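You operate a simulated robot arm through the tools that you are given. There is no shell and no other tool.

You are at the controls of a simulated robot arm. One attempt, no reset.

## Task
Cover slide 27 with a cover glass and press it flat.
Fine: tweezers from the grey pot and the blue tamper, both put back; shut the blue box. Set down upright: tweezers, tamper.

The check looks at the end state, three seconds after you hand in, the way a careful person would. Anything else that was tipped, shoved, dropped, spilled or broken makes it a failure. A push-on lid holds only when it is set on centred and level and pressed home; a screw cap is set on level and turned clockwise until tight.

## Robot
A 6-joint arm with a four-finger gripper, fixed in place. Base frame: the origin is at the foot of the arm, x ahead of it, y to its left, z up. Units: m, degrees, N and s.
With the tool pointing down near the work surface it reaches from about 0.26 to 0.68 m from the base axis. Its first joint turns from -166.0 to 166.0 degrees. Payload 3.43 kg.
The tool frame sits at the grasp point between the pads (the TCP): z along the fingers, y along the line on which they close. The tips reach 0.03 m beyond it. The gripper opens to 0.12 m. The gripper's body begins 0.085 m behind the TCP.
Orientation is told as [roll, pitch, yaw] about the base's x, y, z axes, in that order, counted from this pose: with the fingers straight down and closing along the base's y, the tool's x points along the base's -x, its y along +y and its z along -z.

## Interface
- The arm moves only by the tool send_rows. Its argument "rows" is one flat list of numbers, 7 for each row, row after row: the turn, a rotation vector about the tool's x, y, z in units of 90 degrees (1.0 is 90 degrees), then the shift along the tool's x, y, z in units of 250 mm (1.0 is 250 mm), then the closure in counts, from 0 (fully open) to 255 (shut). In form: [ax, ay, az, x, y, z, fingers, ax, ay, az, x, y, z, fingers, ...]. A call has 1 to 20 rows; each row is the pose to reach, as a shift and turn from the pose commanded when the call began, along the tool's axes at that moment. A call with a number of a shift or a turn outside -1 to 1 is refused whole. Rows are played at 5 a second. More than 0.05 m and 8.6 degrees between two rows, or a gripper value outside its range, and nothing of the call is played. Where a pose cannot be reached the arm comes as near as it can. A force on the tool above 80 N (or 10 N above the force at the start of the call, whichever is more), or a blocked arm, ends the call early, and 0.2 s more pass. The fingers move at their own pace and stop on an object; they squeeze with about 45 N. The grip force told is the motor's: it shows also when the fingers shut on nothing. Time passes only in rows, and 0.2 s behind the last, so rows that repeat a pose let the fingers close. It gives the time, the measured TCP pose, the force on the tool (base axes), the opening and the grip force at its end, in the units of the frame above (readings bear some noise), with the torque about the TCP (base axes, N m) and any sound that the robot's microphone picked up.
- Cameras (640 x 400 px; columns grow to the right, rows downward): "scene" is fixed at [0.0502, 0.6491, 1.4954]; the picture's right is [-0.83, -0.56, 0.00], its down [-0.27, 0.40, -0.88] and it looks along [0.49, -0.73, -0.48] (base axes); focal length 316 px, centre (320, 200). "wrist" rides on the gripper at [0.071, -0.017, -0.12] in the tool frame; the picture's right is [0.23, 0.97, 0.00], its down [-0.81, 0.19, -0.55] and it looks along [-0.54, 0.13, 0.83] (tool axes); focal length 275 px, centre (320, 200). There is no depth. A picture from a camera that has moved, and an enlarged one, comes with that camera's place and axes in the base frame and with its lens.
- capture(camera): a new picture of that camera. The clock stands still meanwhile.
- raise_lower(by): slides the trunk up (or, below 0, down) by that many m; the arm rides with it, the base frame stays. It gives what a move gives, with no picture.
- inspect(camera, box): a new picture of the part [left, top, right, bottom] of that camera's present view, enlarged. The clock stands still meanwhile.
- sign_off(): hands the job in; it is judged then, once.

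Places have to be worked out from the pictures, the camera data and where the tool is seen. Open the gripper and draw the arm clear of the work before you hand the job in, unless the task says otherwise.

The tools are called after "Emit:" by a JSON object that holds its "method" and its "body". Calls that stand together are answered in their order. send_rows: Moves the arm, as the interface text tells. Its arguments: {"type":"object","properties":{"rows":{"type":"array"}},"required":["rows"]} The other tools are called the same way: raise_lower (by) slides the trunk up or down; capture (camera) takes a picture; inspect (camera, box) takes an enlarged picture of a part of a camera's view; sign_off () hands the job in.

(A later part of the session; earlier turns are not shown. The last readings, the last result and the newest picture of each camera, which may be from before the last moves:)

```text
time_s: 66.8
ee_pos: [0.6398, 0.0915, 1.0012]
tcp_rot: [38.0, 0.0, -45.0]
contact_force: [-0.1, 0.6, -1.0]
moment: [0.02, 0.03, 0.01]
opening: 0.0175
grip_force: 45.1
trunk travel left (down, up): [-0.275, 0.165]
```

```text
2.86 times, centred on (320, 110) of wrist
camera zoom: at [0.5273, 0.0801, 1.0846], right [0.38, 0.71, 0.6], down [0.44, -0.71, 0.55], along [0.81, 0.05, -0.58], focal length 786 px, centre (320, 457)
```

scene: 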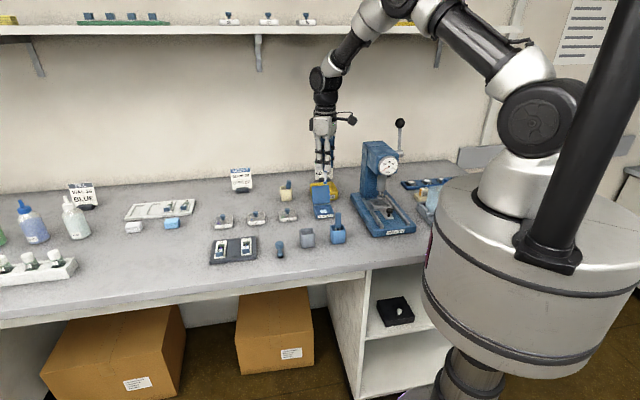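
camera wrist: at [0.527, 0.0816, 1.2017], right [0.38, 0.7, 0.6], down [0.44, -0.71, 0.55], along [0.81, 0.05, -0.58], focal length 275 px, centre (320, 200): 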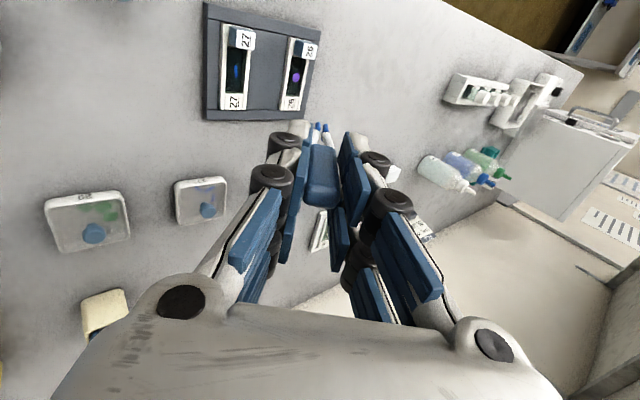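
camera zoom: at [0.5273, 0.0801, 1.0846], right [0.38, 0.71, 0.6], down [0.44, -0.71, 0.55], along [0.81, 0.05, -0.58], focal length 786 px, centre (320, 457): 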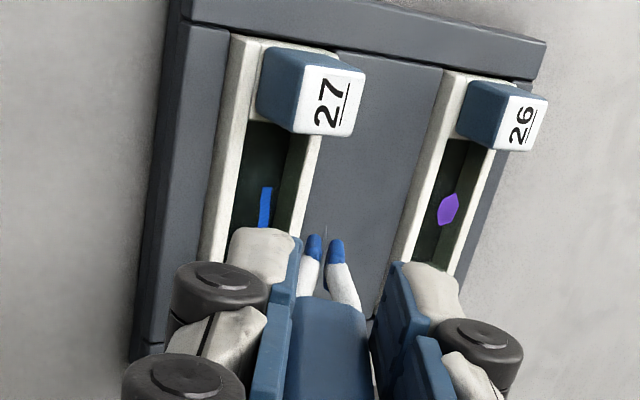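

Tip lands essentially on the specimen in e2. The glass's lower edge should touch a few mm to the +e1 side so it lies over the specimen. I'll shift +4 mm in e1 and descend 18 mm.

Emit:
{"method": "send_rows", "body": {"rows": [0, 0, 0, 0, 0.0126, 0.0098, 255, 0, 0, 0, 0, -0.0095, 0.0382, 255, 0, 0, 0, 0, -0.0317, 0.0666, 255, 0, 0, 0, 0, -0.0317, 0.0666, 255]}}

Emit:
{"method": "inspect", "body": {"camera": "scene", "box": [228, 228, 262, 256]}}

Emit:
{"method": "inspect", "body": {"camera": "wrist", "box": [250, 60, 370, 160]}}

```text
time_s: 67.8
ee_pos: [0.6429, 0.0966, 0.9826]
tcp_rot: [38.0, 0.1, -44.9]
contact_force: [-0.1, 0.0, 1.5]
moment: [0.04, -0.04, 0.0]
opening: 0.0178
grip_force: 45.5
trunk travel left (down, up): [-0.275, 0.165]
```

```text
14.29 times, centred on (245, 242) of scene
camera zoom: at [0.0502, 0.6491, 1.4954], right [-0.83, -0.56, 0.0], down [-0.27, 0.4, -0.88], along [0.49, -0.73, -0.48], focal length 4518 px, centre (1391, -400)
```

zoom: 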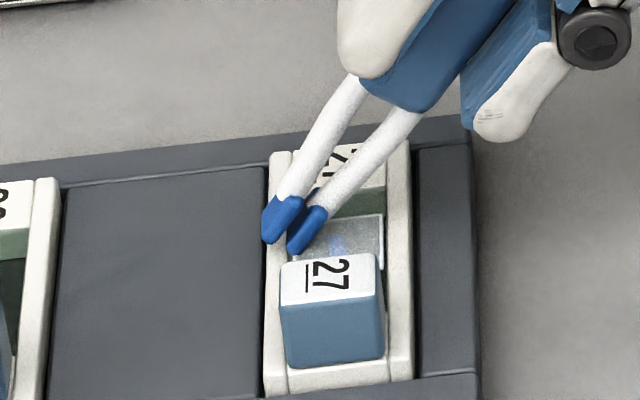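

```text
4.00 times, centred on (310, 110) of wrist
camera zoom: at [0.5304, 0.0852, 1.0674], right [0.38, 0.71, 0.6], down [0.44, -0.71, 0.55], along [0.81, 0.05, -0.58], focal length 1101 px, centre (360, 560)
```

zoom: 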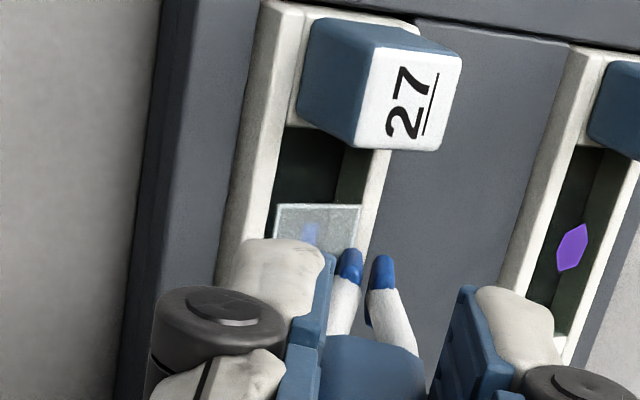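

The glass has transferred and lies flat in the well over the specimen, which shows through it. I'll withdraw the tweezers straight up.

Emit:
{"method": "send_rows", "body": {"rows": [0, 0, 0, 0, 0.025, -0.032, 255, 0, 0, 0, 0, 0.074, -0.0945, 255, 0, 0, 0, 0, 0.1478, -0.1891, 255, 0, 0, 0, 0, 0.2463, -0.3152, 255, 0, 0, 0, 0, 0.2463, -0.3152, 255]}}

Emit:
{"method": "inspect", "body": {"camera": "scene", "box": [228, 228, 262, 256]}}

Emit:
{"method": "inspect", "body": {"camera": "wrist", "box": [200, 0, 360, 140]}}

Emit:
{"method": "inspect", "body": {"camera": "scene", "box": [225, 185, 285, 240]}}

```text
time_s: 69.0
ee_pos: [0.6433, 0.0958, 1.0863]
tcp_rot: [38.0, 0.1, -44.9]
contact_force: [0.6, -0.9, 0.2]
moment: [0.02, 0.04, 0.02]
opening: 0.0175
grip_force: 45.5
trunk travel left (down, up): [-0.275, 0.165]
```

```text
14.29 times, centred on (245, 242) of scene
camera zoom: at [0.0502, 0.6491, 1.4954], right [-0.83, -0.56, 0.0], down [-0.27, 0.4, -0.88], along [0.49, -0.73, -0.48], focal length 4518 px, centre (1391, -400)
```

zoom: 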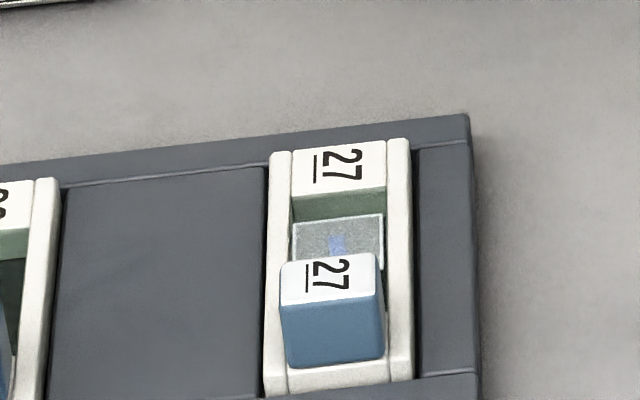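

```text
2.86 times, centred on (280, 70) of wrist
camera zoom: at [0.5314, 0.0842, 1.1697], right [0.38, 0.71, 0.6], down [0.44, -0.71, 0.55], along [0.81, 0.05, -0.58], focal length 786 px, centre (434, 571)
```

zoom: 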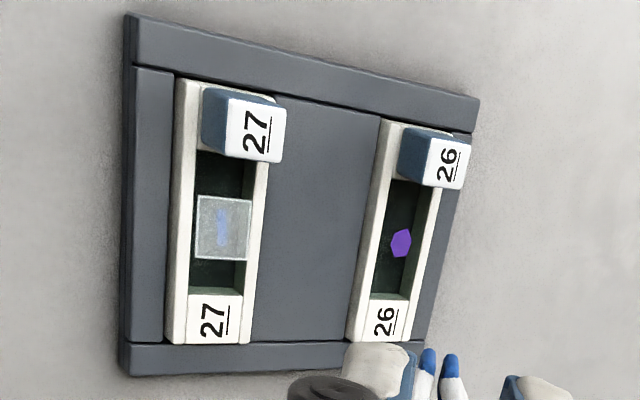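

```text
7.27 times, centred on (255, 212) of scene
camera zoom: at [0.0502, 0.6491, 1.4954], right [-0.83, -0.56, 0.0], down [-0.27, 0.4, -0.88], along [0.49, -0.73, -0.48], focal length 2300 px, centre (793, 109)
```

zoom: 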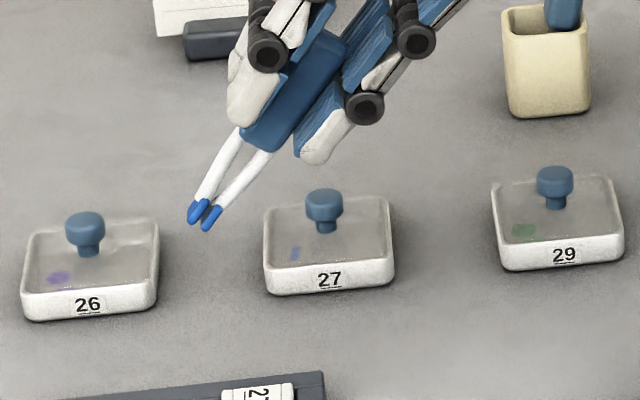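

The glass sits centred over the specimen and the tweezers are free. Now I'll level the tool and carry the tweezers back above the grey pot.

Emit:
{"method": "send_rows", "body": {"rows": [0.0704, 0, 0, 0.009, -0.061, -0.0772, 255, 0.1407, 0, 0, 0.019, -0.122, -0.1544, 255, 0.2111, 0, 0, 0.028, -0.183, -0.2316, 255, 0.2815, 0, 0, 0.037, -0.244, -0.3088, 255, 0.3518, 0, 0, 0.047, -0.305, -0.386, 255, 0.4222, 0, 0, 0.056, -0.3656, -0.4632, 255, 0.4222, 0, 0, 0.056, -0.3656, -0.4632, 255, 0.4222, 0, 0, 0.056, -0.3656, -0.4632, 255]}}

Emit:
{"method": "inspect", "body": {"camera": "wrist", "box": [270, 50, 390, 180]}}

Emit:
{"method": "inspect", "body": {"camera": "scene", "box": [285, 170, 335, 252]}}

```text
time_s: 70.8
ee_pos: [0.5299, 0.0043, 1.1183]
tcp_rot: [-0.1, -0.1, -44.9]
contact_force: [-0.4, 0.1, -0.8]
moment: [-0.04, -0.01, 0.0]
opening: 0.0175
grip_force: 45.0
trunk travel left (down, up): [-0.275, 0.165]
```

```text
3.08 times, centred on (330, 115) of wrist
camera zoom: at [0.4677, 0.042, 1.2379], right [0.52, 0.85, 0.0], down [0.71, -0.44, 0.55], along [0.47, -0.29, -0.83], focal length 847 px, centre (289, 462)
```

zoom: 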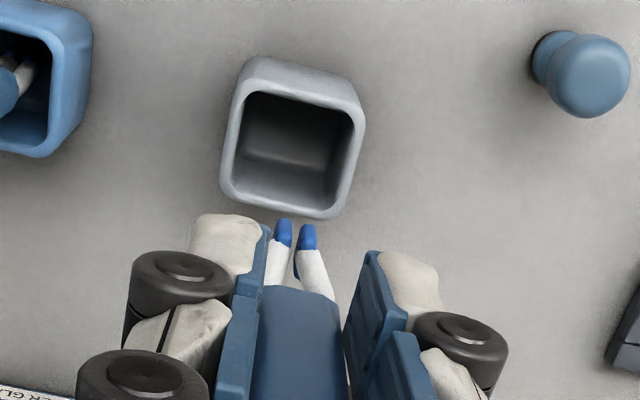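

```text
4.88 times, centred on (310, 211) of scene
camera zoom: at [0.0502, 0.6491, 1.4954], right [-0.83, -0.56, 0.0], down [-0.27, 0.4, -0.88], along [0.49, -0.73, -0.48], focal length 1543 px, centre (369, 146)
```

zoom: 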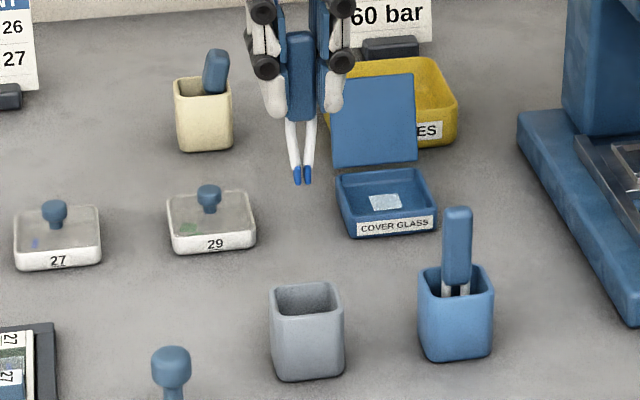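

Aligned over the pot within about 2 mm. I'll trim and descend so the tips enter the pot.

Emit:
{"method": "send_rows", "body": {"rows": [0, 0, 0, -0.008, -0.005, 0.1, 255, 0, 0, 0, -0.008, -0.005, 0.2, 255, 0, 0, 0, -0.008, -0.005, 0.3, 255, 0, 0, 0, -0.008, -0.005, 0.4, 255, 0, 0, 0, -0.008, -0.005, 0.4, 255]}}

Emit:
{"method": "inspect", "body": {"camera": "wrist", "box": [270, 50, 390, 180]}}

Emit:
{"method": "inspect", "body": {"camera": "scene", "box": [290, 190, 330, 252]}}

```text
time_s: 72.0
ee_pos: [0.5318, -0.0009, 1.0201]
tcp_rot: [0.1, 0.0, -44.9]
contact_force: [0.7, -0.2, 0.3]
moment: [-0.03, -0.01, 0.03]
opening: 0.0175
grip_force: 44.7
trunk travel left (down, up): [-0.275, 0.165]
```

```text
3.08 times, centred on (330, 115) of wrist
camera zoom: at [0.4696, 0.039, 1.1396], right [0.52, 0.85, 0.0], down [0.71, -0.44, 0.55], along [0.47, -0.29, -0.83], focal length 847 px, centre (289, 462)
```

zoom: 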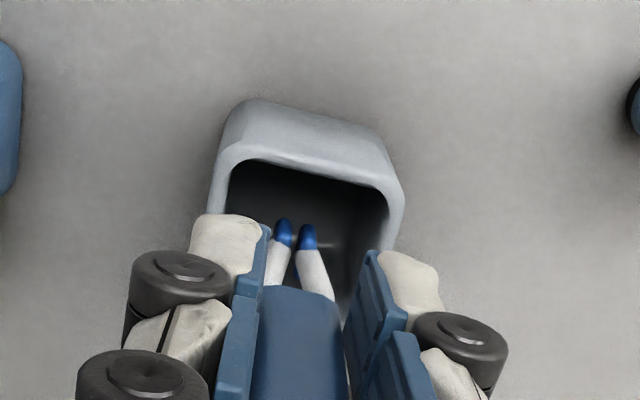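

```text
6.45 times, centred on (310, 221) of scene
camera zoom: at [0.0502, 0.6491, 1.4954], right [-0.83, -0.56, 0.0], down [-0.27, 0.4, -0.88], along [0.49, -0.73, -0.48], focal length 2040 px, centre (384, 64)
```

zoom: 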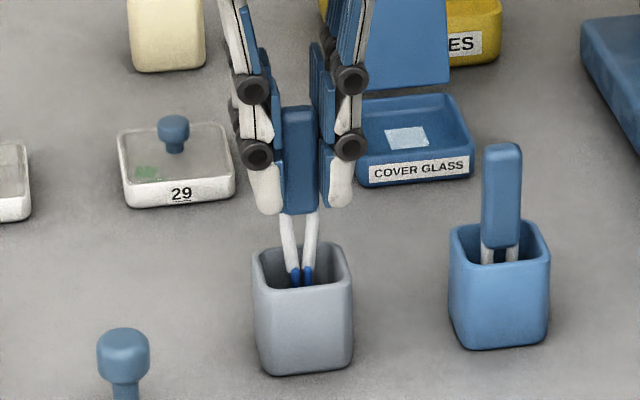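

Tips are centred in the pot. Lowering 28 mm to near the floor.

Emit:
{"method": "send_rows", "body": {"rows": [0, 0, 0, 0, 0, 0.04, 255, 0, 0, 0, 0, 0, 0.08, 255, 0, 0, 0, 0, 0, 0.108, 255, 0, 0, 0, 0, 0, 0.108, 255]}}

Emit:
{"method": "inspect", "body": {"camera": "scene", "box": [290, 190, 330, 252]}}

```text
time_s: 73.0
ee_pos: [0.5308, 0.0028, 0.992]
tcp_rot: [0.0, 0.0, -44.9]
contact_force: [0.5, 0.2, -0.6]
moment: [0.0, -0.01, 0.02]
opening: 0.0175
grip_force: 44.9
trunk travel left (down, up): [-0.275, 0.165]
```

```text
6.45 times, centred on (310, 221) of scene
camera zoom: at [0.0502, 0.6491, 1.4954], right [-0.83, -0.56, 0.0], down [-0.27, 0.4, -0.88], along [0.49, -0.73, -0.48], focal length 2040 px, centre (384, 64)
```

zoom: 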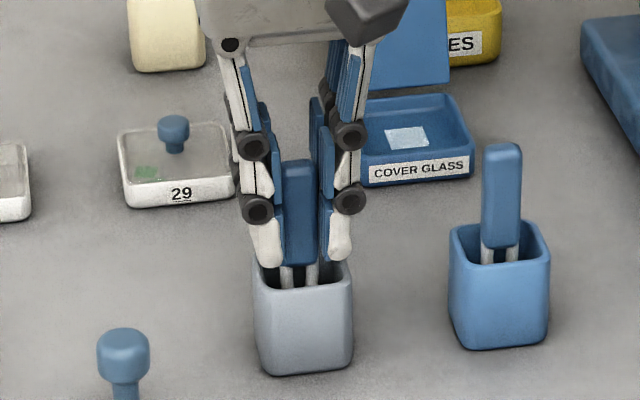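

No contact yet, so another 2 mm.

Emit:
{"method": "send_rows", "body": {"rows": [0, 0, 0, 0, 0, 0.004, 255, 0, 0, 0, 0, 0, 0.008, 255, 0, 0, 0, 0, 0, 0.008, 255]}}

```text
time_s: 73.8
ee_pos: [0.5319, 0.0026, 0.9912]
tcp_rot: [0.0, 0.0, -44.9]
contact_force: [-0.5, 0.0, -0.4]
moment: [0.01, -0.01, 0.03]
opening: 0.0174
grip_force: 45.0
trunk travel left (down, up): [-0.275, 0.165]
```

Emit:
{"method": "send_rows", "body": {"rows": [0, 0, 0, 0, 0, 0.004, 255, 0, 0, 0, 0, 0, 0.007, 255, 0, 0, 0, 0, 0, 0.007, 255]}}

```text
time_s: 74.6
ee_pos: [0.5306, 0.0022, 0.9901]
tcp_rot: [0.2, -0.2, -44.8]
contact_force: [-0.5, 0.8, 18.2]
moment: [0.18, 0.12, -0.01]
opening: 0.0174
grip_force: 44.7
trunk travel left (down, up): [-0.275, 0.165]
```

The tweezers' tips are on the pot floor (18 N). I'll ease up half a millimetre and open gently.

Emit:
{"method": "send_rows", "body": {"rows": [0, 0, 0, 0, 0, -0.003, 255, 0, 0, 0, 0, 0, -0.003, 205, 0, 0, 0, 0, 0, -0.003, 190, 0, 0, 0, 0, 0, -0.003, 175, 0, 0, 0, 0, 0, -0.003, 160]}}

Emit:
{"method": "inspect", "body": {"camera": "scene", "box": [290, 190, 330, 252]}}

Emit:
{"method": "inspect", "body": {"camera": "wrist", "box": [260, 60, 400, 240]}}

```text
time_s: 75.8
ee_pos: [0.5308, 0.0025, 0.9891]
tcp_rot: [0.0, 0.0, -44.8]
contact_force: [-1.0, 0.3, 1.4]
moment: [-0.02, 0.03, 0.03]
opening: 0.0447
grip_force: 0.0
trunk travel left (down, up): [-0.275, 0.165]
```

```text
6.45 times, centred on (310, 221) of scene
camera zoom: at [0.0502, 0.6491, 1.4954], right [-0.83, -0.56, 0.0], down [-0.27, 0.4, -0.88], along [0.49, -0.73, -0.48], focal length 2040 px, centre (384, 64)
```

zoom: 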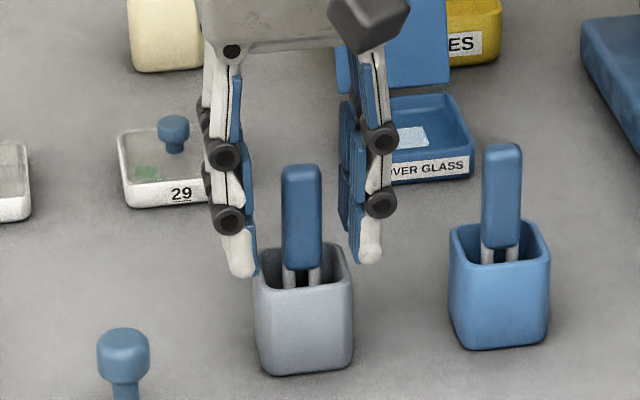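

```text
2.22 times, centred on (330, 150) of wrist
camera zoom: at [0.4685, 0.0406, 1.1087], right [0.52, 0.85, 0.0], down [0.71, -0.44, 0.55], along [0.47, -0.29, -0.83], focal length 612 px, centre (298, 311)
```

zoom: 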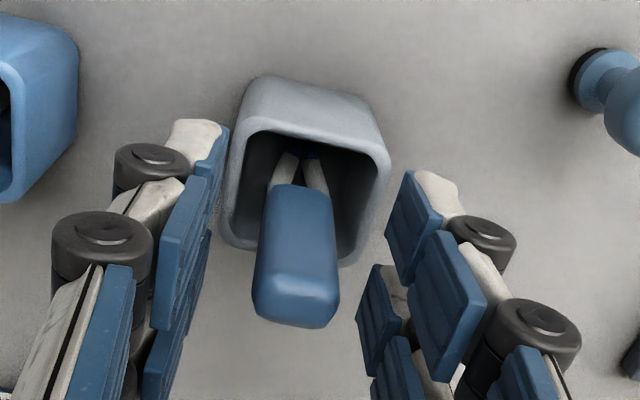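

The tweezers stand upright in the grey pot. Now up and over to the tamper at about (0.560, 0.100), top z≈0.945, for a look.

Emit:
{"method": "send_rows", "body": {"rows": [0, 0, 0, 0, 0, -0.08, 160, 0, 0, 0, 0, 0, -0.2, 150, 0, 0, 0, 0, 0, -0.34, 127, 0, 0, 0, 0, 0, -0.44, 127, 0, 0, 0, 0.065, 0.12, -0.44, 127, 0, 0, 0, 0.13, 0.24, -0.44, 127, 0, 0, 0, 0.195, 0.36, -0.44, 127, 0, 0, 0, 0.195, 0.36, -0.44, 127]}}

Emit:
{"method": "inspect", "body": {"camera": "wrist", "box": [260, 60, 380, 180]}}

Emit:
{"method": "inspect", "body": {"camera": "scene", "box": [260, 215, 330, 265]}}

```text
time_s: 77.6
ee_pos: [0.5597, 0.0998, 1.1012]
tcp_rot: [0.1, 0.0, -44.9]
contact_force: [0.0, -0.6, 0.4]
moment: [0.05, 0.0, 0.0]
opening: 0.0604
grip_force: 0.1
trunk travel left (down, up): [-0.275, 0.165]
```

```text
3.33 times, centred on (320, 120) of wrist
camera zoom: at [0.497, 0.1387, 1.2201], right [0.52, 0.85, 0.0], down [0.71, -0.44, 0.55], along [0.47, -0.29, -0.83], focal length 918 px, centre (320, 467)
```

zoom: 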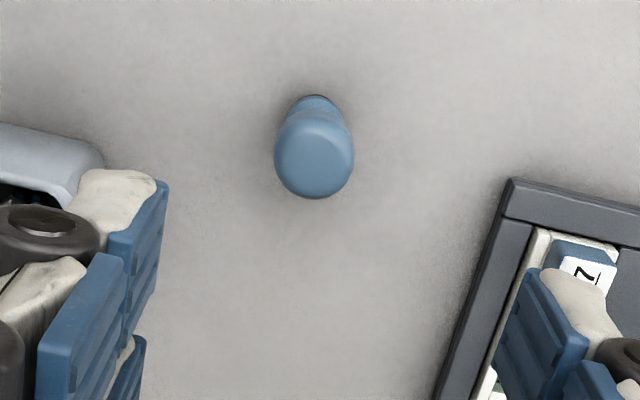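

```text
8.00 times, centred on (295, 240) of scene
camera zoom: at [0.0502, 0.6491, 1.4954], right [-0.83, -0.56, 0.0], down [-0.27, 0.4, -0.88], along [0.49, -0.73, -0.48], focal length 2530 px, centre (520, -120)
```

zoom: 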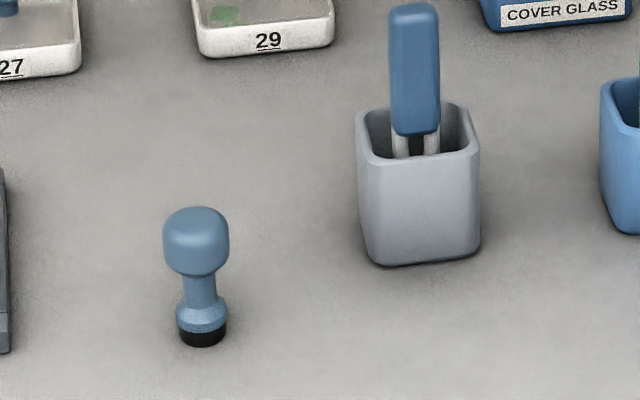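

The tamper cap is 24 mm wide at z≈0.933–0.953, and the base is about 17 mm. I'll shift −1.8 mm along the closing axis and descend to z≈0.945.

Emit:
{"method": "send_rows", "body": {"rows": [0, 0, 0, 0, -0.007, 0.12, 127, 0, 0, 0, 0, -0.007, 0.24, 127, 0, 0, 0, 0, -0.007, 0.36, 127, 0, 0, 0, 0, -0.007, 0.48, 127, 0, 0, 0, 0, -0.007, 0.57, 127, 0, 0, 0, 0, -0.007, 0.624, 140, 0, 0, 0, 0, -0.007, 0.624, 150]}}

Emit:
{"method": "inspect", "body": {"camera": "wrist", "box": [240, 80, 400, 230]}}

Emit:
{"method": "inspect", "body": {"camera": "scene", "box": [255, 205, 325, 265]}}

```text
time_s: 79.2
ee_pos: [0.5604, 0.1, 0.9449]
tcp_rot: [0.1, 0.0, -44.9]
contact_force: [-0.7, 0.2, -0.2]
moment: [0.02, 0.0, -0.01]
opening: 0.0493
grip_force: 0.0
trunk travel left (down, up): [-0.275, 0.165]
```

```text
2.67 times, centred on (320, 155) of wrist
camera zoom: at [0.4978, 0.1389, 1.0641], right [0.52, 0.85, 0.0], down [0.71, -0.44, 0.55], along [0.47, -0.29, -0.83], focal length 734 px, centre (320, 320)
```

zoom: 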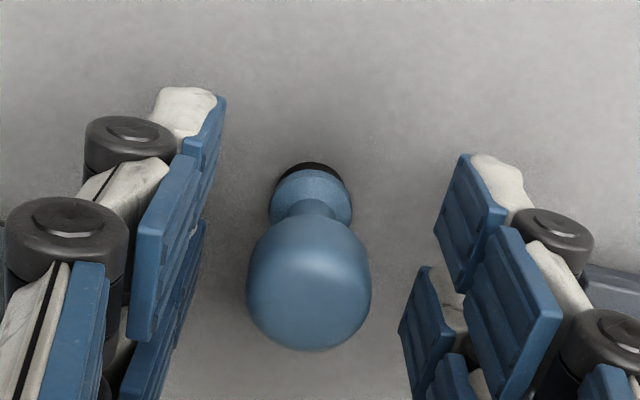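

```text
6.67 times, centred on (290, 235) of scene
camera zoom: at [0.0502, 0.6491, 1.4954], right [-0.83, -0.56, 0.0], down [-0.27, 0.4, -0.88], along [0.49, -0.73, -0.48], focal length 2108 px, centre (520, -33)
```

zoom: 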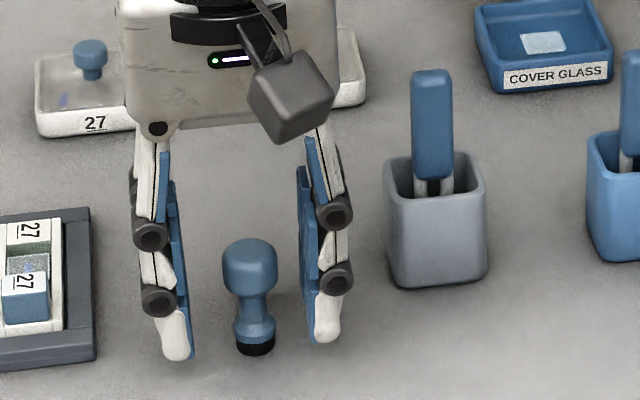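

Centred within 2 mm. I'll raise 4 mm so the tips stay clear of the bench, trim −2 mm, and close on the cap.

Emit:
{"method": "send_rows", "body": {"rows": [0, 0, 0, 0, -0.007, -0.016, 150, 0, 0, 0, 0, -0.007, -0.016, 180, 0, 0, 0, 0, -0.007, -0.016, 255, 0, 0, 0, 0, -0.007, -0.016, 255, 0, 0, 0, 0, -0.007, -0.016, 255, 0, 0, 0, 0, -0.007, -0.016, 255]}}

Emit:
{"method": "inspect", "body": {"camera": "wrist", "box": [240, 80, 400, 230]}}

Emit:
{"method": "inspect", "body": {"camera": "scene", "box": [255, 205, 325, 265]}}

```text
time_s: 80.6
ee_pos: [0.5583, 0.0981, 0.9472]
tcp_rot: [0.0, 0.0, -44.8]
contact_force: [0.0, -1.0, 0.3]
moment: [-0.01, -0.02, -0.01]
opening: 0.0195
grip_force: 45.2
trunk travel left (down, up): [-0.275, 0.165]
```

```text
2.67 times, centred on (320, 155) of wrist
camera zoom: at [0.4958, 0.1364, 1.0673], right [0.52, 0.85, 0.0], down [0.71, -0.44, 0.55], along [0.47, -0.29, -0.83], focal length 734 px, centre (320, 320)
```

zoom: 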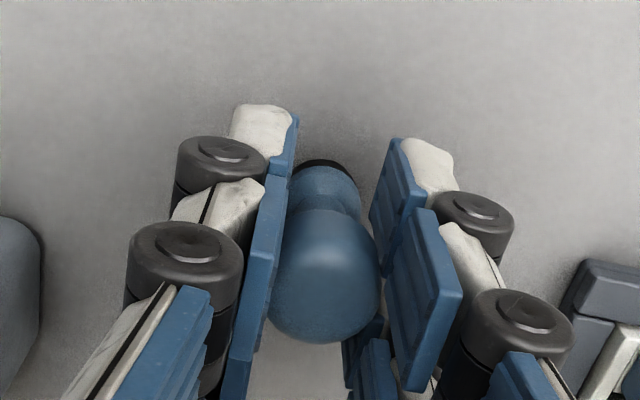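

```text
6.67 times, centred on (290, 235) of scene
camera zoom: at [0.0502, 0.6491, 1.4954], right [-0.83, -0.56, 0.0], down [-0.27, 0.4, -0.88], along [0.49, -0.73, -0.48], focal length 2108 px, centre (520, -33)
```

zoom: 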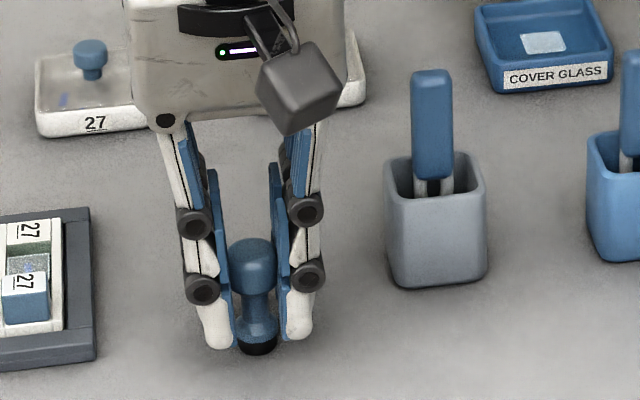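

Tamper gripped (19.5 mm, 45 N). I'll lift it 100 mm and move over slide 27.

Emit:
{"method": "send_rows", "body": {"rows": [0, 0, 0, 0, 0, -0.06, 255, 0, 0, 0, 0, 0, -0.18, 255, 0, 0, 0, 0, 0, -0.3, 255, 0, 0, 0, 0, 0, -0.4, 255, 0, 0, 0, -0.06, 0.1, -0.4, 255, 0, 0, 0, -0.12, 0.2, -0.4, 255, 0, 0, 0, -0.18, 0.3, -0.4, 255, 0, 0, 0, -0.228, 0.407, -0.4, 255, 0, 0, 0, -0.228, 0.407, -0.4, 255, 0, 0, 0, -0.228, 0.407, -0.4, 255]}}

Emit:
{"method": "inspect", "body": {"camera": "wrist", "box": [250, 60, 390, 200]}}

Emit:
{"method": "inspect", "body": {"camera": "scene", "box": [215, 190, 275, 262]}}

```text
time_s: 82.8
ee_pos: [0.6717, 0.1291, 1.0491]
tcp_rot: [0.0, 0.0, -44.9]
contact_force: [-0.5, 0.0, 0.6]
moment: [0.03, -0.02, 0.0]
opening: 0.0194
grip_force: 44.7
trunk travel left (down, up): [-0.275, 0.165]
```

```text
2.86 times, centred on (320, 130) of wrist
camera zoom: at [0.6093, 0.167, 1.1701], right [0.52, 0.85, 0.0], down [0.71, -0.44, 0.55], along [0.47, -0.29, -0.83], focal length 786 px, centre (320, 400)
```

zoom: 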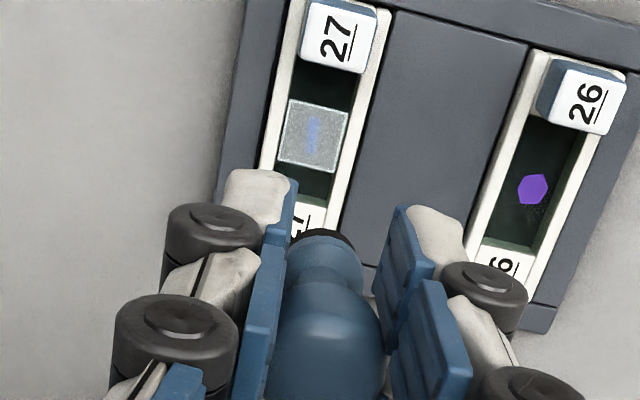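

```text
5.56 times, centred on (245, 226) of scene
camera zoom: at [0.0502, 0.6491, 1.4954], right [-0.83, -0.56, 0.0], down [-0.27, 0.4, -0.88], along [0.49, -0.73, -0.48], focal length 1757 px, centre (737, 56)
```

zoom: 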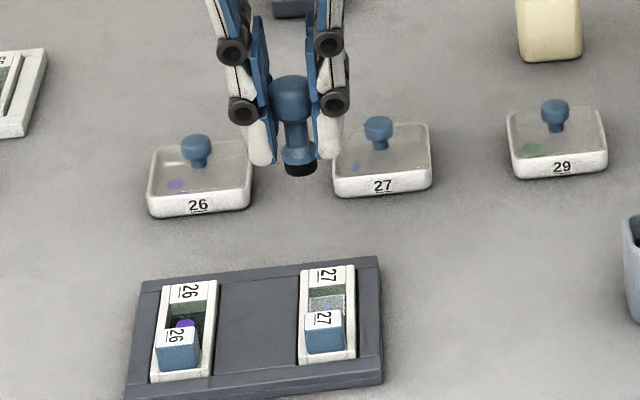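

The wrist view puts the glass centre 2.4 mm toward +x and 3.3 mm toward −y of the tool axis. I'll correct, descend until the tamper foot is about 10 mm above the slide, and re-check.

Emit:
{"method": "send_rows", "body": {"rows": [0, 0, 0, 0.0097, -0.013, 0.1, 255, 0, 0, 0, 0.0097, -0.013, 0.2, 255, 0, 0, 0, 0.0097, -0.013, 0.28, 255, 0, 0, 0, 0.0097, -0.013, 0.28, 255, 0, 0, 0, 0.0097, -0.013, 0.28, 255]}}

Emit:
{"method": "inspect", "body": {"camera": "wrist", "box": [260, 70, 380, 180]}}

Emit:
{"method": "inspect", "body": {"camera": "scene", "box": [225, 220, 265, 258]}}

```text
time_s: 84.0
ee_pos: [0.6676, 0.1306, 0.9783]
tcp_rot: [-0.1, 0.0, -44.9]
contact_force: [-0.1, 0.5, 0.5]
moment: [-0.01, 0.02, -0.01]
opening: 0.019
grip_force: 45.4
trunk travel left (down, up): [-0.275, 0.165]
```

```text
3.64 times, centred on (320, 125) of wrist
camera zoom: at [0.6046, 0.168, 1.0979], right [0.52, 0.85, 0.0], down [0.71, -0.44, 0.55], along [0.47, -0.29, -0.83], focal length 1001 px, centre (320, 473)
```

zoom: 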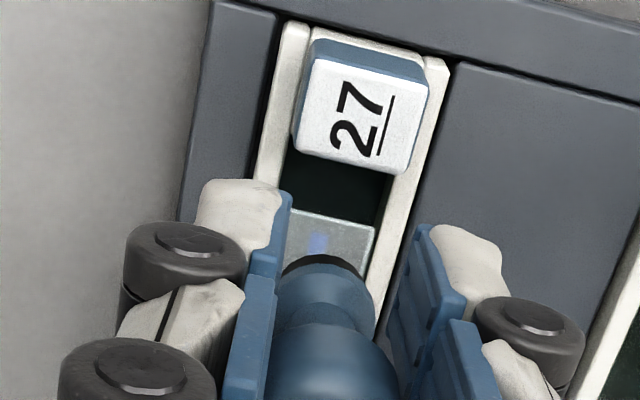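

```text
10.53 times, centred on (245, 239) of scene
camera zoom: at [0.0502, 0.6491, 1.4954], right [-0.83, -0.56, 0.0], down [-0.27, 0.4, -0.88], along [0.49, -0.73, -0.48], focal length 3329 px, centre (1110, -210)
```

zoom: 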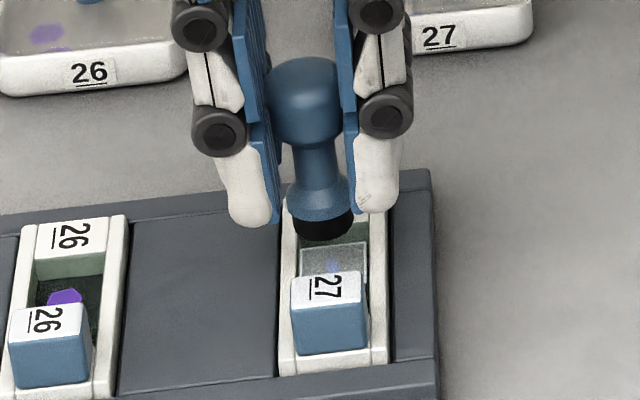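

Triangulation now places the glass top at z≈0.914, matching the earlier transfer contact, and the foot is centred over it within about 1–2 mm. Descending 12 mm.

Emit:
{"method": "send_rows", "body": {"rows": [0, 0, 0, 0, 0, 0.02, 255, 0, 0, 0, 0, 0, 0.036, 255, 0, 0, 0, 0, 0, 0.048, 255, 0, 0, 0, 0, 0, 0.048, 255]}}

Emit:
{"method": "inspect", "body": {"camera": "wrist", "box": [260, 70, 380, 180]}}

Emit:
{"method": "inspect", "body": {"camera": "scene", "box": [230, 228, 262, 256]}}

```text
time_s: 85.0
ee_pos: [0.6657, 0.1288, 0.9655]
tcp_rot: [0.0, 0.0, -44.9]
contact_force: [-0.7, 0.2, -0.4]
moment: [0.01, 0.02, 0.03]
opening: 0.0192
grip_force: 44.9
trunk travel left (down, up): [-0.275, 0.165]
```

```text
3.64 times, centred on (320, 125) of wrist
camera zoom: at [0.6034, 0.1679, 1.0853], right [0.52, 0.85, 0.0], down [0.71, -0.44, 0.55], along [0.47, -0.29, -0.83], focal length 1001 px, centre (320, 473)
```

zoom: 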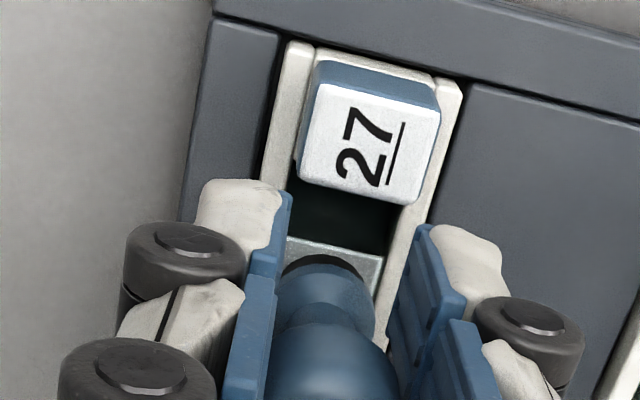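

```text
14.29 times, centred on (246, 242) of scene
camera zoom: at [0.0502, 0.6491, 1.4954], right [-0.83, -0.56, 0.0], down [-0.27, 0.4, -0.88], along [0.49, -0.73, -0.48], focal length 4518 px, centre (1377, -400)
```

zoom: 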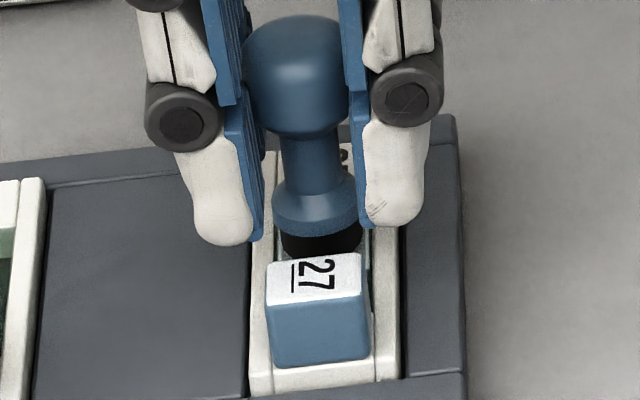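

The foot is centred within the well in the scene view. I'll step down 1 mm at a time, reading force.

Emit:
{"method": "send_rows", "body": {"rows": [0, 0, 0, 0, 0, 0.004, 255, 0, 0, 0, 0, 0, 0.004, 255]}}

```text
time_s: 85.6
ee_pos: [0.6666, 0.1296, 0.9658]
tcp_rot: [0.1, 0.0, -44.9]
contact_force: [-0.3, 0.5, -1.3]
moment: [-0.01, -0.05, 0.05]
opening: 0.019
grip_force: 45.2
trunk travel left (down, up): [-0.275, 0.165]
```

Emit:
{"method": "send_rows", "body": {"rows": [0, 0, 0, 0, 0, 0.004, 255, 0, 0, 0, 0, 0, 0.004, 255]}}

```text
time_s: 86.2
ee_pos: [0.6664, 0.1286, 0.9636]
tcp_rot: [0.0, 0.0, -44.9]
contact_force: [-0.8, -0.3, -0.2]
moment: [-0.02, 0.02, -0.04]
opening: 0.0191
grip_force: 45.2
trunk travel left (down, up): [-0.275, 0.165]
```

Still no contact; stepping another millimetre.

Emit:
{"method": "send_rows", "body": {"rows": [0, 0, 0, 0, 0, 0.004, 255, 0, 0, 0, 0, 0, 0.004, 255]}}

```text
time_s: 86.8
ee_pos: [0.6668, 0.1295, 0.9628]
tcp_rot: [-0.1, 0.0, -44.9]
contact_force: [-0.2, -0.1, -0.1]
moment: [0.03, -0.02, -0.01]
opening: 0.0191
grip_force: 44.9
trunk travel left (down, up): [-0.275, 0.165]
```

Emit:
{"method": "send_rows", "body": {"rows": [0, 0, 0, 0, 0, 0.004, 255, 0, 0, 0, 0, 0, 0.004, 255]}}

Emit:
{"method": "inspect", "body": {"camera": "scene", "box": [230, 228, 262, 256]}}

```text
time_s: 87.4
ee_pos: [0.667, 0.1297, 0.9619]
tcp_rot: [0.1, 0.0, -44.9]
contact_force: [0.2, -0.7, 1.6]
moment: [-0.03, -0.01, 0.02]
opening: 0.0193
grip_force: 44.6
trunk travel left (down, up): [-0.275, 0.165]
```

```text
14.29 times, centred on (246, 242) of scene
camera zoom: at [0.0502, 0.6491, 1.4954], right [-0.83, -0.56, 0.0], down [-0.27, 0.4, -0.88], along [0.49, -0.73, -0.48], focal length 4518 px, centre (1377, -400)
```

zoom: 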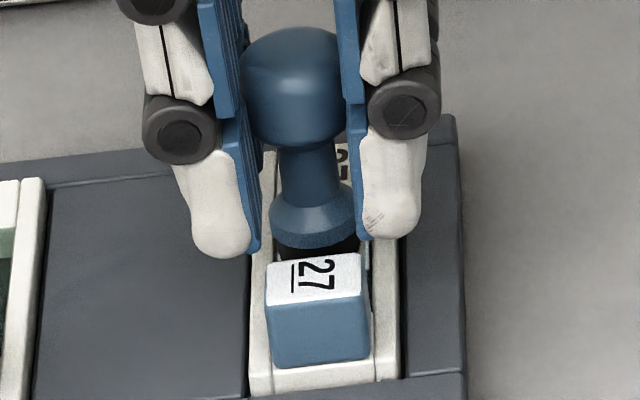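

The foot has drifted about 1.3 mm toward the left rail. I'll lift 1.5 mm, shift −1.3 mm in y, and look again.

Emit:
{"method": "send_rows", "body": {"rows": [0, 0, 0, 0, 0, -0.006, 255, 0, 0, 0, 0, -0.0055, -0.006, 255, 0, 0, 0, 0, -0.0055, -0.006, 255]}}

Emit:
{"method": "inspect", "body": {"camera": "scene", "box": [230, 228, 262, 256]}}

Emit:
{"method": "inspect", "body": {"camera": "wrist", "box": [280, 90, 360, 160]}}

```text
time_s: 88.2
ee_pos: [0.6657, 0.1277, 0.9617]
tcp_rot: [0.0, 0.0, -44.9]
contact_force: [0.0, 0.3, -0.1]
moment: [-0.02, 0.02, 0.0]
opening: 0.0192
grip_force: 45.2
trunk travel left (down, up): [-0.275, 0.165]
```

```text
14.29 times, centred on (246, 242) of scene
camera zoom: at [0.0502, 0.6491, 1.4954], right [-0.83, -0.56, 0.0], down [-0.27, 0.4, -0.88], along [0.49, -0.73, -0.48], focal length 4518 px, centre (1377, -400)
```

zoom: 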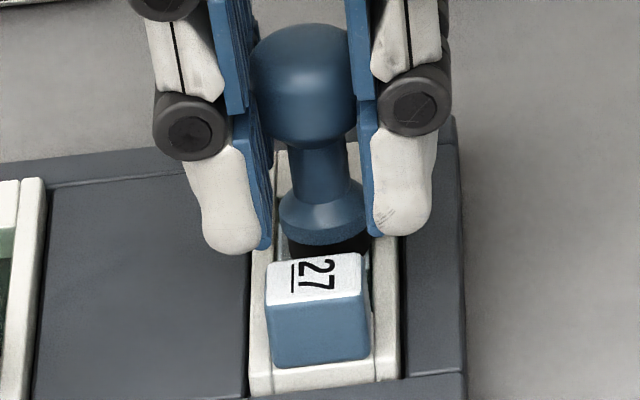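

```text
5.71 times, centred on (320, 125) of wrist
camera zoom: at [0.6029, 0.1666, 1.0825], right [0.52, 0.85, 0.0], down [0.71, -0.44, 0.55], along [0.47, -0.29, -0.83], focal length 1573 px, centre (320, 629)
```

zoom: 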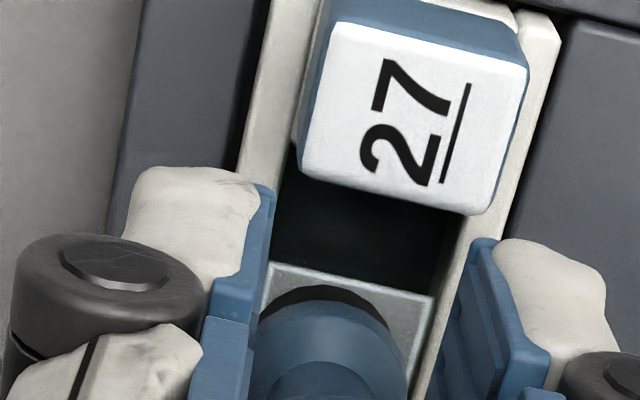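

Centred now in both views. Stepping down again.

Emit:
{"method": "send_rows", "body": {"rows": [0, 0, 0, 0, 0, 0.004, 255, 0, 0, 0, 0, 0, 0.008, 255, 0, 0, 0, 0, 0, 0.008, 255]}}

```text
time_s: 89.0
ee_pos: [0.6674, 0.1287, 0.9611]
tcp_rot: [0.2, -0.1, -44.9]
contact_force: [0.8, -1.5, 6.3]
moment: [-0.07, -0.01, 0.0]
opening: 0.0194
grip_force: 44.8
trunk travel left (down, up): [-0.275, 0.165]
```

Contact at 6.3 N. I'll press slightly further, 0.75 mm, and hold.

Emit:
{"method": "send_rows", "body": {"rows": [0, 0, 0, 0, 0, 0.003, 255, 0, 0, 0, 0, 0, 0.003, 255, 0, 0, 0, 0, 0, 0.003, 255]}}

Emit:
{"method": "inspect", "body": {"camera": "scene", "box": [230, 228, 262, 256]}}

Emit:
{"method": "inspect", "body": {"camera": "wrist", "box": [280, 90, 360, 160]}}

```text
time_s: 89.8
ee_pos: [0.665, 0.1295, 0.9614]
tcp_rot: [0.3, -0.1, -44.9]
contact_force: [3.1, -1.1, 14.4]
moment: [0.0, -0.12, -0.01]
opening: 0.0193
grip_force: 45.4
trunk travel left (down, up): [-0.275, 0.165]
```

```text
14.29 times, centred on (246, 242) of scene
camera zoom: at [0.0502, 0.6491, 1.4954], right [-0.83, -0.56, 0.0], down [-0.27, 0.4, -0.88], along [0.49, -0.73, -0.48], focal length 4518 px, centre (1377, -400)
```

zoom: 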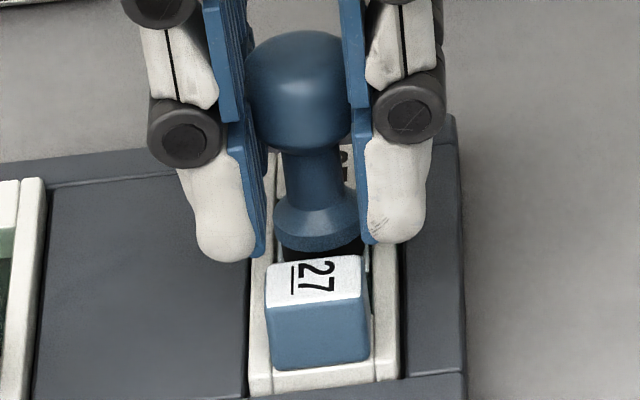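

```text
5.71 times, centred on (320, 125) of wrist
camera zoom: at [0.6028, 0.1678, 1.0811], right [0.52, 0.85, 0.0], down [0.71, -0.44, 0.55], along [0.47, -0.29, -0.83], focal length 1573 px, centre (320, 629)
```

zoom: 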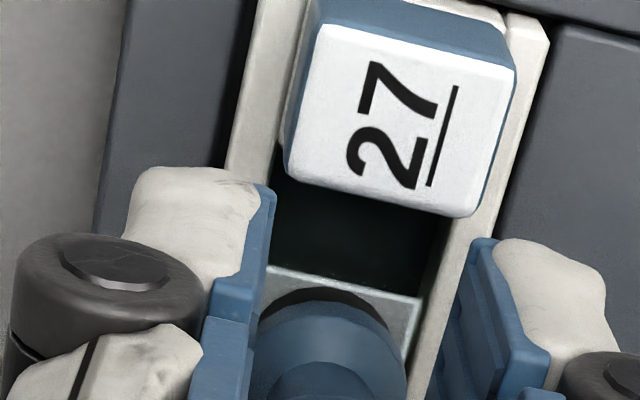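

Pressing at 14 N squarely on the glass. I'll hold a moment, then lift straight up and inspect.

Emit:
{"method": "send_rows", "body": {"rows": [0, 0, 0, 0, 0, 0, 255, 0, 0, 0, 0, 0, 0, 255, 0, 0, 0, 0, 0, 0, 255, 0, 0, 0, 0, 0, 0, 255]}}

Emit:
{"method": "send_rows", "body": {"rows": [0, 0, 0, 0, 0, -0.01, 255, 0, 0, 0, 0, 0, -0.04, 255, 0, 0, 0, 0, 0, -0.12, 255, 0, 0, 0, 0, 0, -0.24, 255, 0, 0, 0, 0, 0, -0.36, 255, 0, 0, 0, 0, 0, -0.36, 255]}}

Emit:
{"method": "inspect", "body": {"camera": "wrist", "box": [250, 60, 390, 200]}}

Emit:
{"method": "inspect", "body": {"camera": "scene", "box": [228, 228, 262, 256]}}

```text
time_s: 90.8
ee_pos: [0.6643, 0.1287, 0.9615]
tcp_rot: [0.2, -0.1, -44.9]
contact_force: [1.6, 1.0, 20.2]
moment: [0.01, -0.11, 0.02]
opening: 0.0193
grip_force: 45.2
trunk travel left (down, up): [-0.275, 0.165]
```

```text
time_s: 92.2
ee_pos: [0.6661, 0.1299, 1.0483]
tcp_rot: [0.0, 0.0, -44.9]
contact_force: [1.3, -0.4, -0.5]
moment: [0.01, 0.01, -0.01]
opening: 0.0194
grip_force: 45.2
trunk travel left (down, up): [-0.275, 0.165]
```

```text
2.86 times, centred on (320, 130) of wrist
camera zoom: at [0.6027, 0.1678, 1.1685], right [0.52, 0.85, 0.0], down [0.71, -0.44, 0.55], along [0.47, -0.29, -0.83], focal length 786 px, centre (320, 400)
```

zoom: 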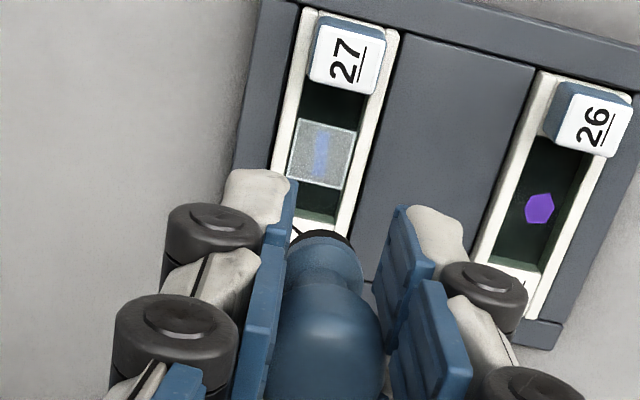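

```text
14.29 times, centred on (245, 242) of scene
camera zoom: at [0.0502, 0.6491, 1.4954], right [-0.83, -0.56, 0.0], down [-0.27, 0.4, -0.88], along [0.49, -0.73, -0.48], focal length 4518 px, centre (1391, -400)
```

zoom: 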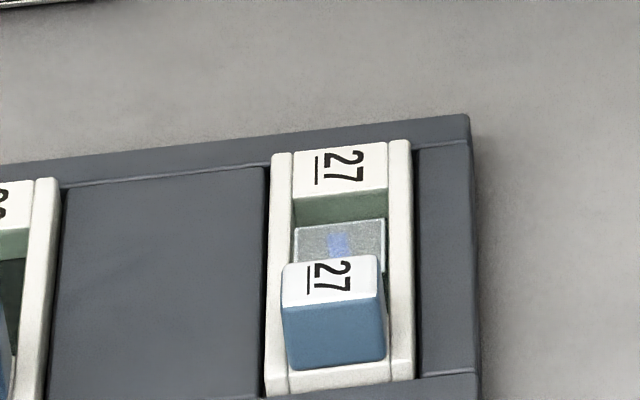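

Emit:
{"method": "inspect", "body": {"camera": "wrist", "box": [295, 80, 355, 150]}}

Emit:
{"method": "inspect", "body": {"camera": "scene", "box": [238, 238, 254, 252]}}

```text
5.71 times, centred on (325, 115) of wrist
camera zoom: at [0.6027, 0.1678, 1.1685], right [0.52, 0.85, 0.0], down [0.71, -0.44, 0.55], along [0.47, -0.29, -0.83], focal length 1573 px, centre (291, 686)
```

zoom: 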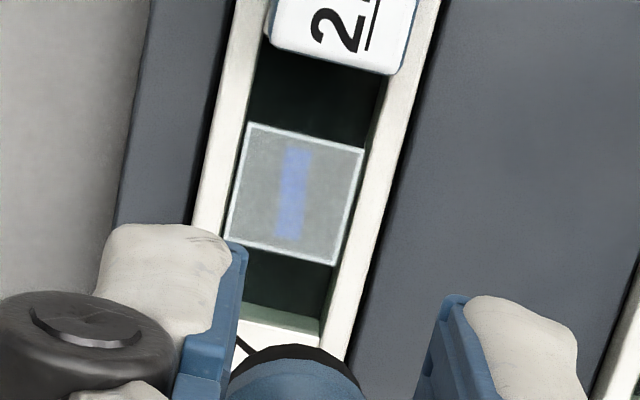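

```text
16.00 times, centred on (246, 245) of scene
camera zoom: at [0.0502, 0.6491, 1.4954], right [-0.83, -0.56, 0.0], down [-0.27, 0.4, -0.88], along [0.49, -0.73, -0.48], focal length 5060 px, centre (1504, -520)
```

zoom: 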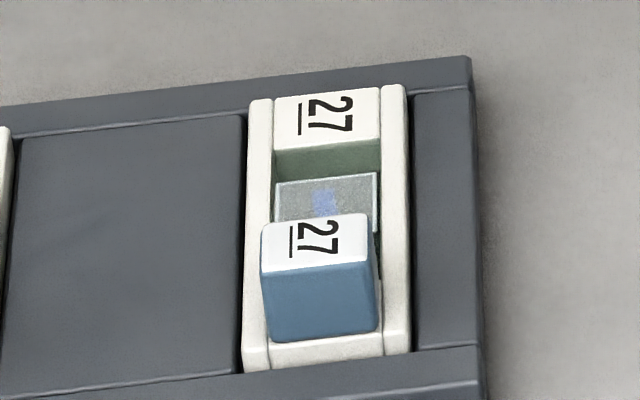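

The glass is intact and sits flat and lower in the well with the specimen spread under it. Now I'll return the tamper to its original spot by reversing my commanded moves, stopping 8 mm above the bench.

Emit:
{"method": "send_rows", "body": {"rows": [0, 0, 0, 0.055, -0.1, 0, 255, 0, 0, 0, 0.11, -0.2, 0, 255, 0, 0, 0, 0.165, -0.3, 0, 255, 0, 0, 0, 0.2183, -0.3885, 0, 255, 0, 0, 0, 0.2183, -0.3885, 0, 255, 0, 0, 0, 0.2183, -0.3885, 0.12, 255, 0, 0, 0, 0.2183, -0.3885, 0.24, 255, 0, 0, 0, 0.2183, -0.3885, 0.34, 255, 0, 0, 0, 0.2183, -0.3885, 0.38, 255, 0, 0, 0, 0.2183, -0.3885, 0.38, 255]}}

Emit:
{"method": "inspect", "body": {"camera": "scene", "box": [255, 205, 325, 265]}}

```text
time_s: 94.4
ee_pos: [0.5596, 0.097, 0.956]
tcp_rot: [0.1, 0.0, -44.9]
contact_force: [-0.4, 0.0, -0.2]
moment: [0.01, -0.02, 0.0]
opening: 0.0191
grip_force: 44.9
trunk travel left (down, up): [-0.275, 0.165]
```

```text
6.67 times, centred on (290, 235) of scene
camera zoom: at [0.0502, 0.6491, 1.4954], right [-0.83, -0.56, 0.0], down [-0.27, 0.4, -0.88], along [0.49, -0.73, -0.48], focal length 2108 px, centre (520, -33)
```

zoom: 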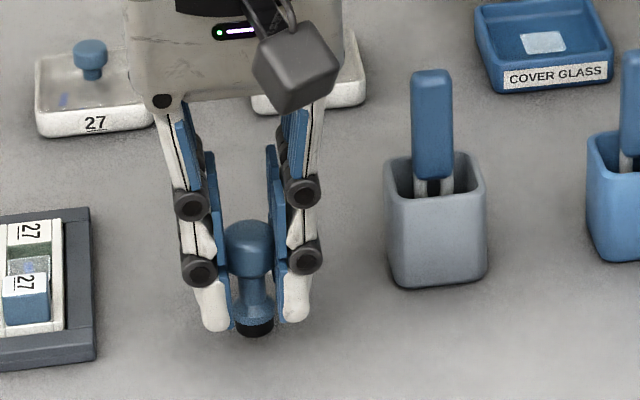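

Tamper is back over its spot. I'll lower in small steps toward the bench, watching for contact.

Emit:
{"method": "send_rows", "body": {"rows": [0, 0, 0, 0, 0, 0.012, 255, 0, 0, 0, 0, 0, 0.024, 255, 0, 0, 0, 0, 0, 0.027, 255, 0, 0, 0, 0, 0, 0.027, 255]}}

```text
time_s: 95.4
ee_pos: [0.5582, 0.0973, 0.9492]
tcp_rot: [0.1, 0.0, -44.9]
contact_force: [-0.6, -0.4, 0.2]
moment: [-0.02, 0.02, 0.03]
opening: 0.0192
grip_force: 45.1
trunk travel left (down, up): [-0.275, 0.165]
```

Emit:
{"method": "send_rows", "body": {"rows": [0, 0, 0, 0, 0, 0.004, 255, 0, 0, 0, 0, 0, 0.004, 255]}}

```text
time_s: 96.0
ee_pos: [0.5598, 0.0974, 0.9468]
tcp_rot: [0.0, -0.1, -44.9]
contact_force: [-0.2, 0.6, 0.5]
moment: [-0.02, 0.01, 0.01]
opening: 0.019
grip_force: 45.8
trunk travel left (down, up): [-0.275, 0.165]
```

Emit:
{"method": "send_rows", "body": {"rows": [0, 0, 0, 0, 0, 0.003, 255, 0, 0, 0, 0, 0, 0.003, 255]}}

```text
time_s: 96.6
ee_pos: [0.5585, 0.0974, 0.9466]
tcp_rot: [0.2, 0.0, -45.0]
contact_force: [1.3, -0.7, 3.4]
moment: [0.01, -0.02, 0.01]
opening: 0.0192
grip_force: 44.7
trunk travel left (down, up): [-0.275, 0.165]
```

The foot touches the bench (3.4 N). I'll open the fingers gently.

Emit:
{"method": "send_rows", "body": {"rows": [0, 0, 0, 0, 0, 0, 205, 0, 0, 0, 0, 0, 0, 190, 0, 0, 0, 0, 0, 0, 165, 0, 0, 0, 0, 0, 0, 140, 0, 0, 0, 0, 0, 0, 127]}}

Emit:
{"method": "inspect", "body": {"camera": "scene", "box": [255, 205, 325, 265]}}

```text
time_s: 97.8
ee_pos: [0.558, 0.0974, 0.9472]
tcp_rot: [0.0, 0.0, -44.8]
contact_force: [0.4, 0.9, -0.3]
moment: [-0.02, 0.0, 0.0]
opening: 0.0605
grip_force: 0.0
trunk travel left (down, up): [-0.275, 0.165]
```

```text
6.67 times, centred on (290, 235) of scene
camera zoom: at [0.0502, 0.6491, 1.4954], right [-0.83, -0.56, 0.0], down [-0.27, 0.4, -0.88], along [0.49, -0.73, -0.48], focal length 2108 px, centre (520, -33)
```

zoom: 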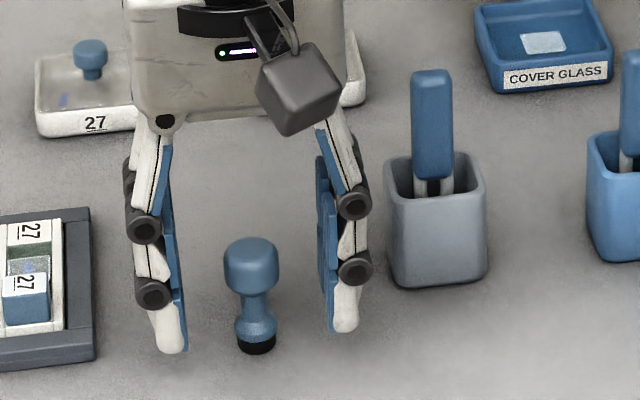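

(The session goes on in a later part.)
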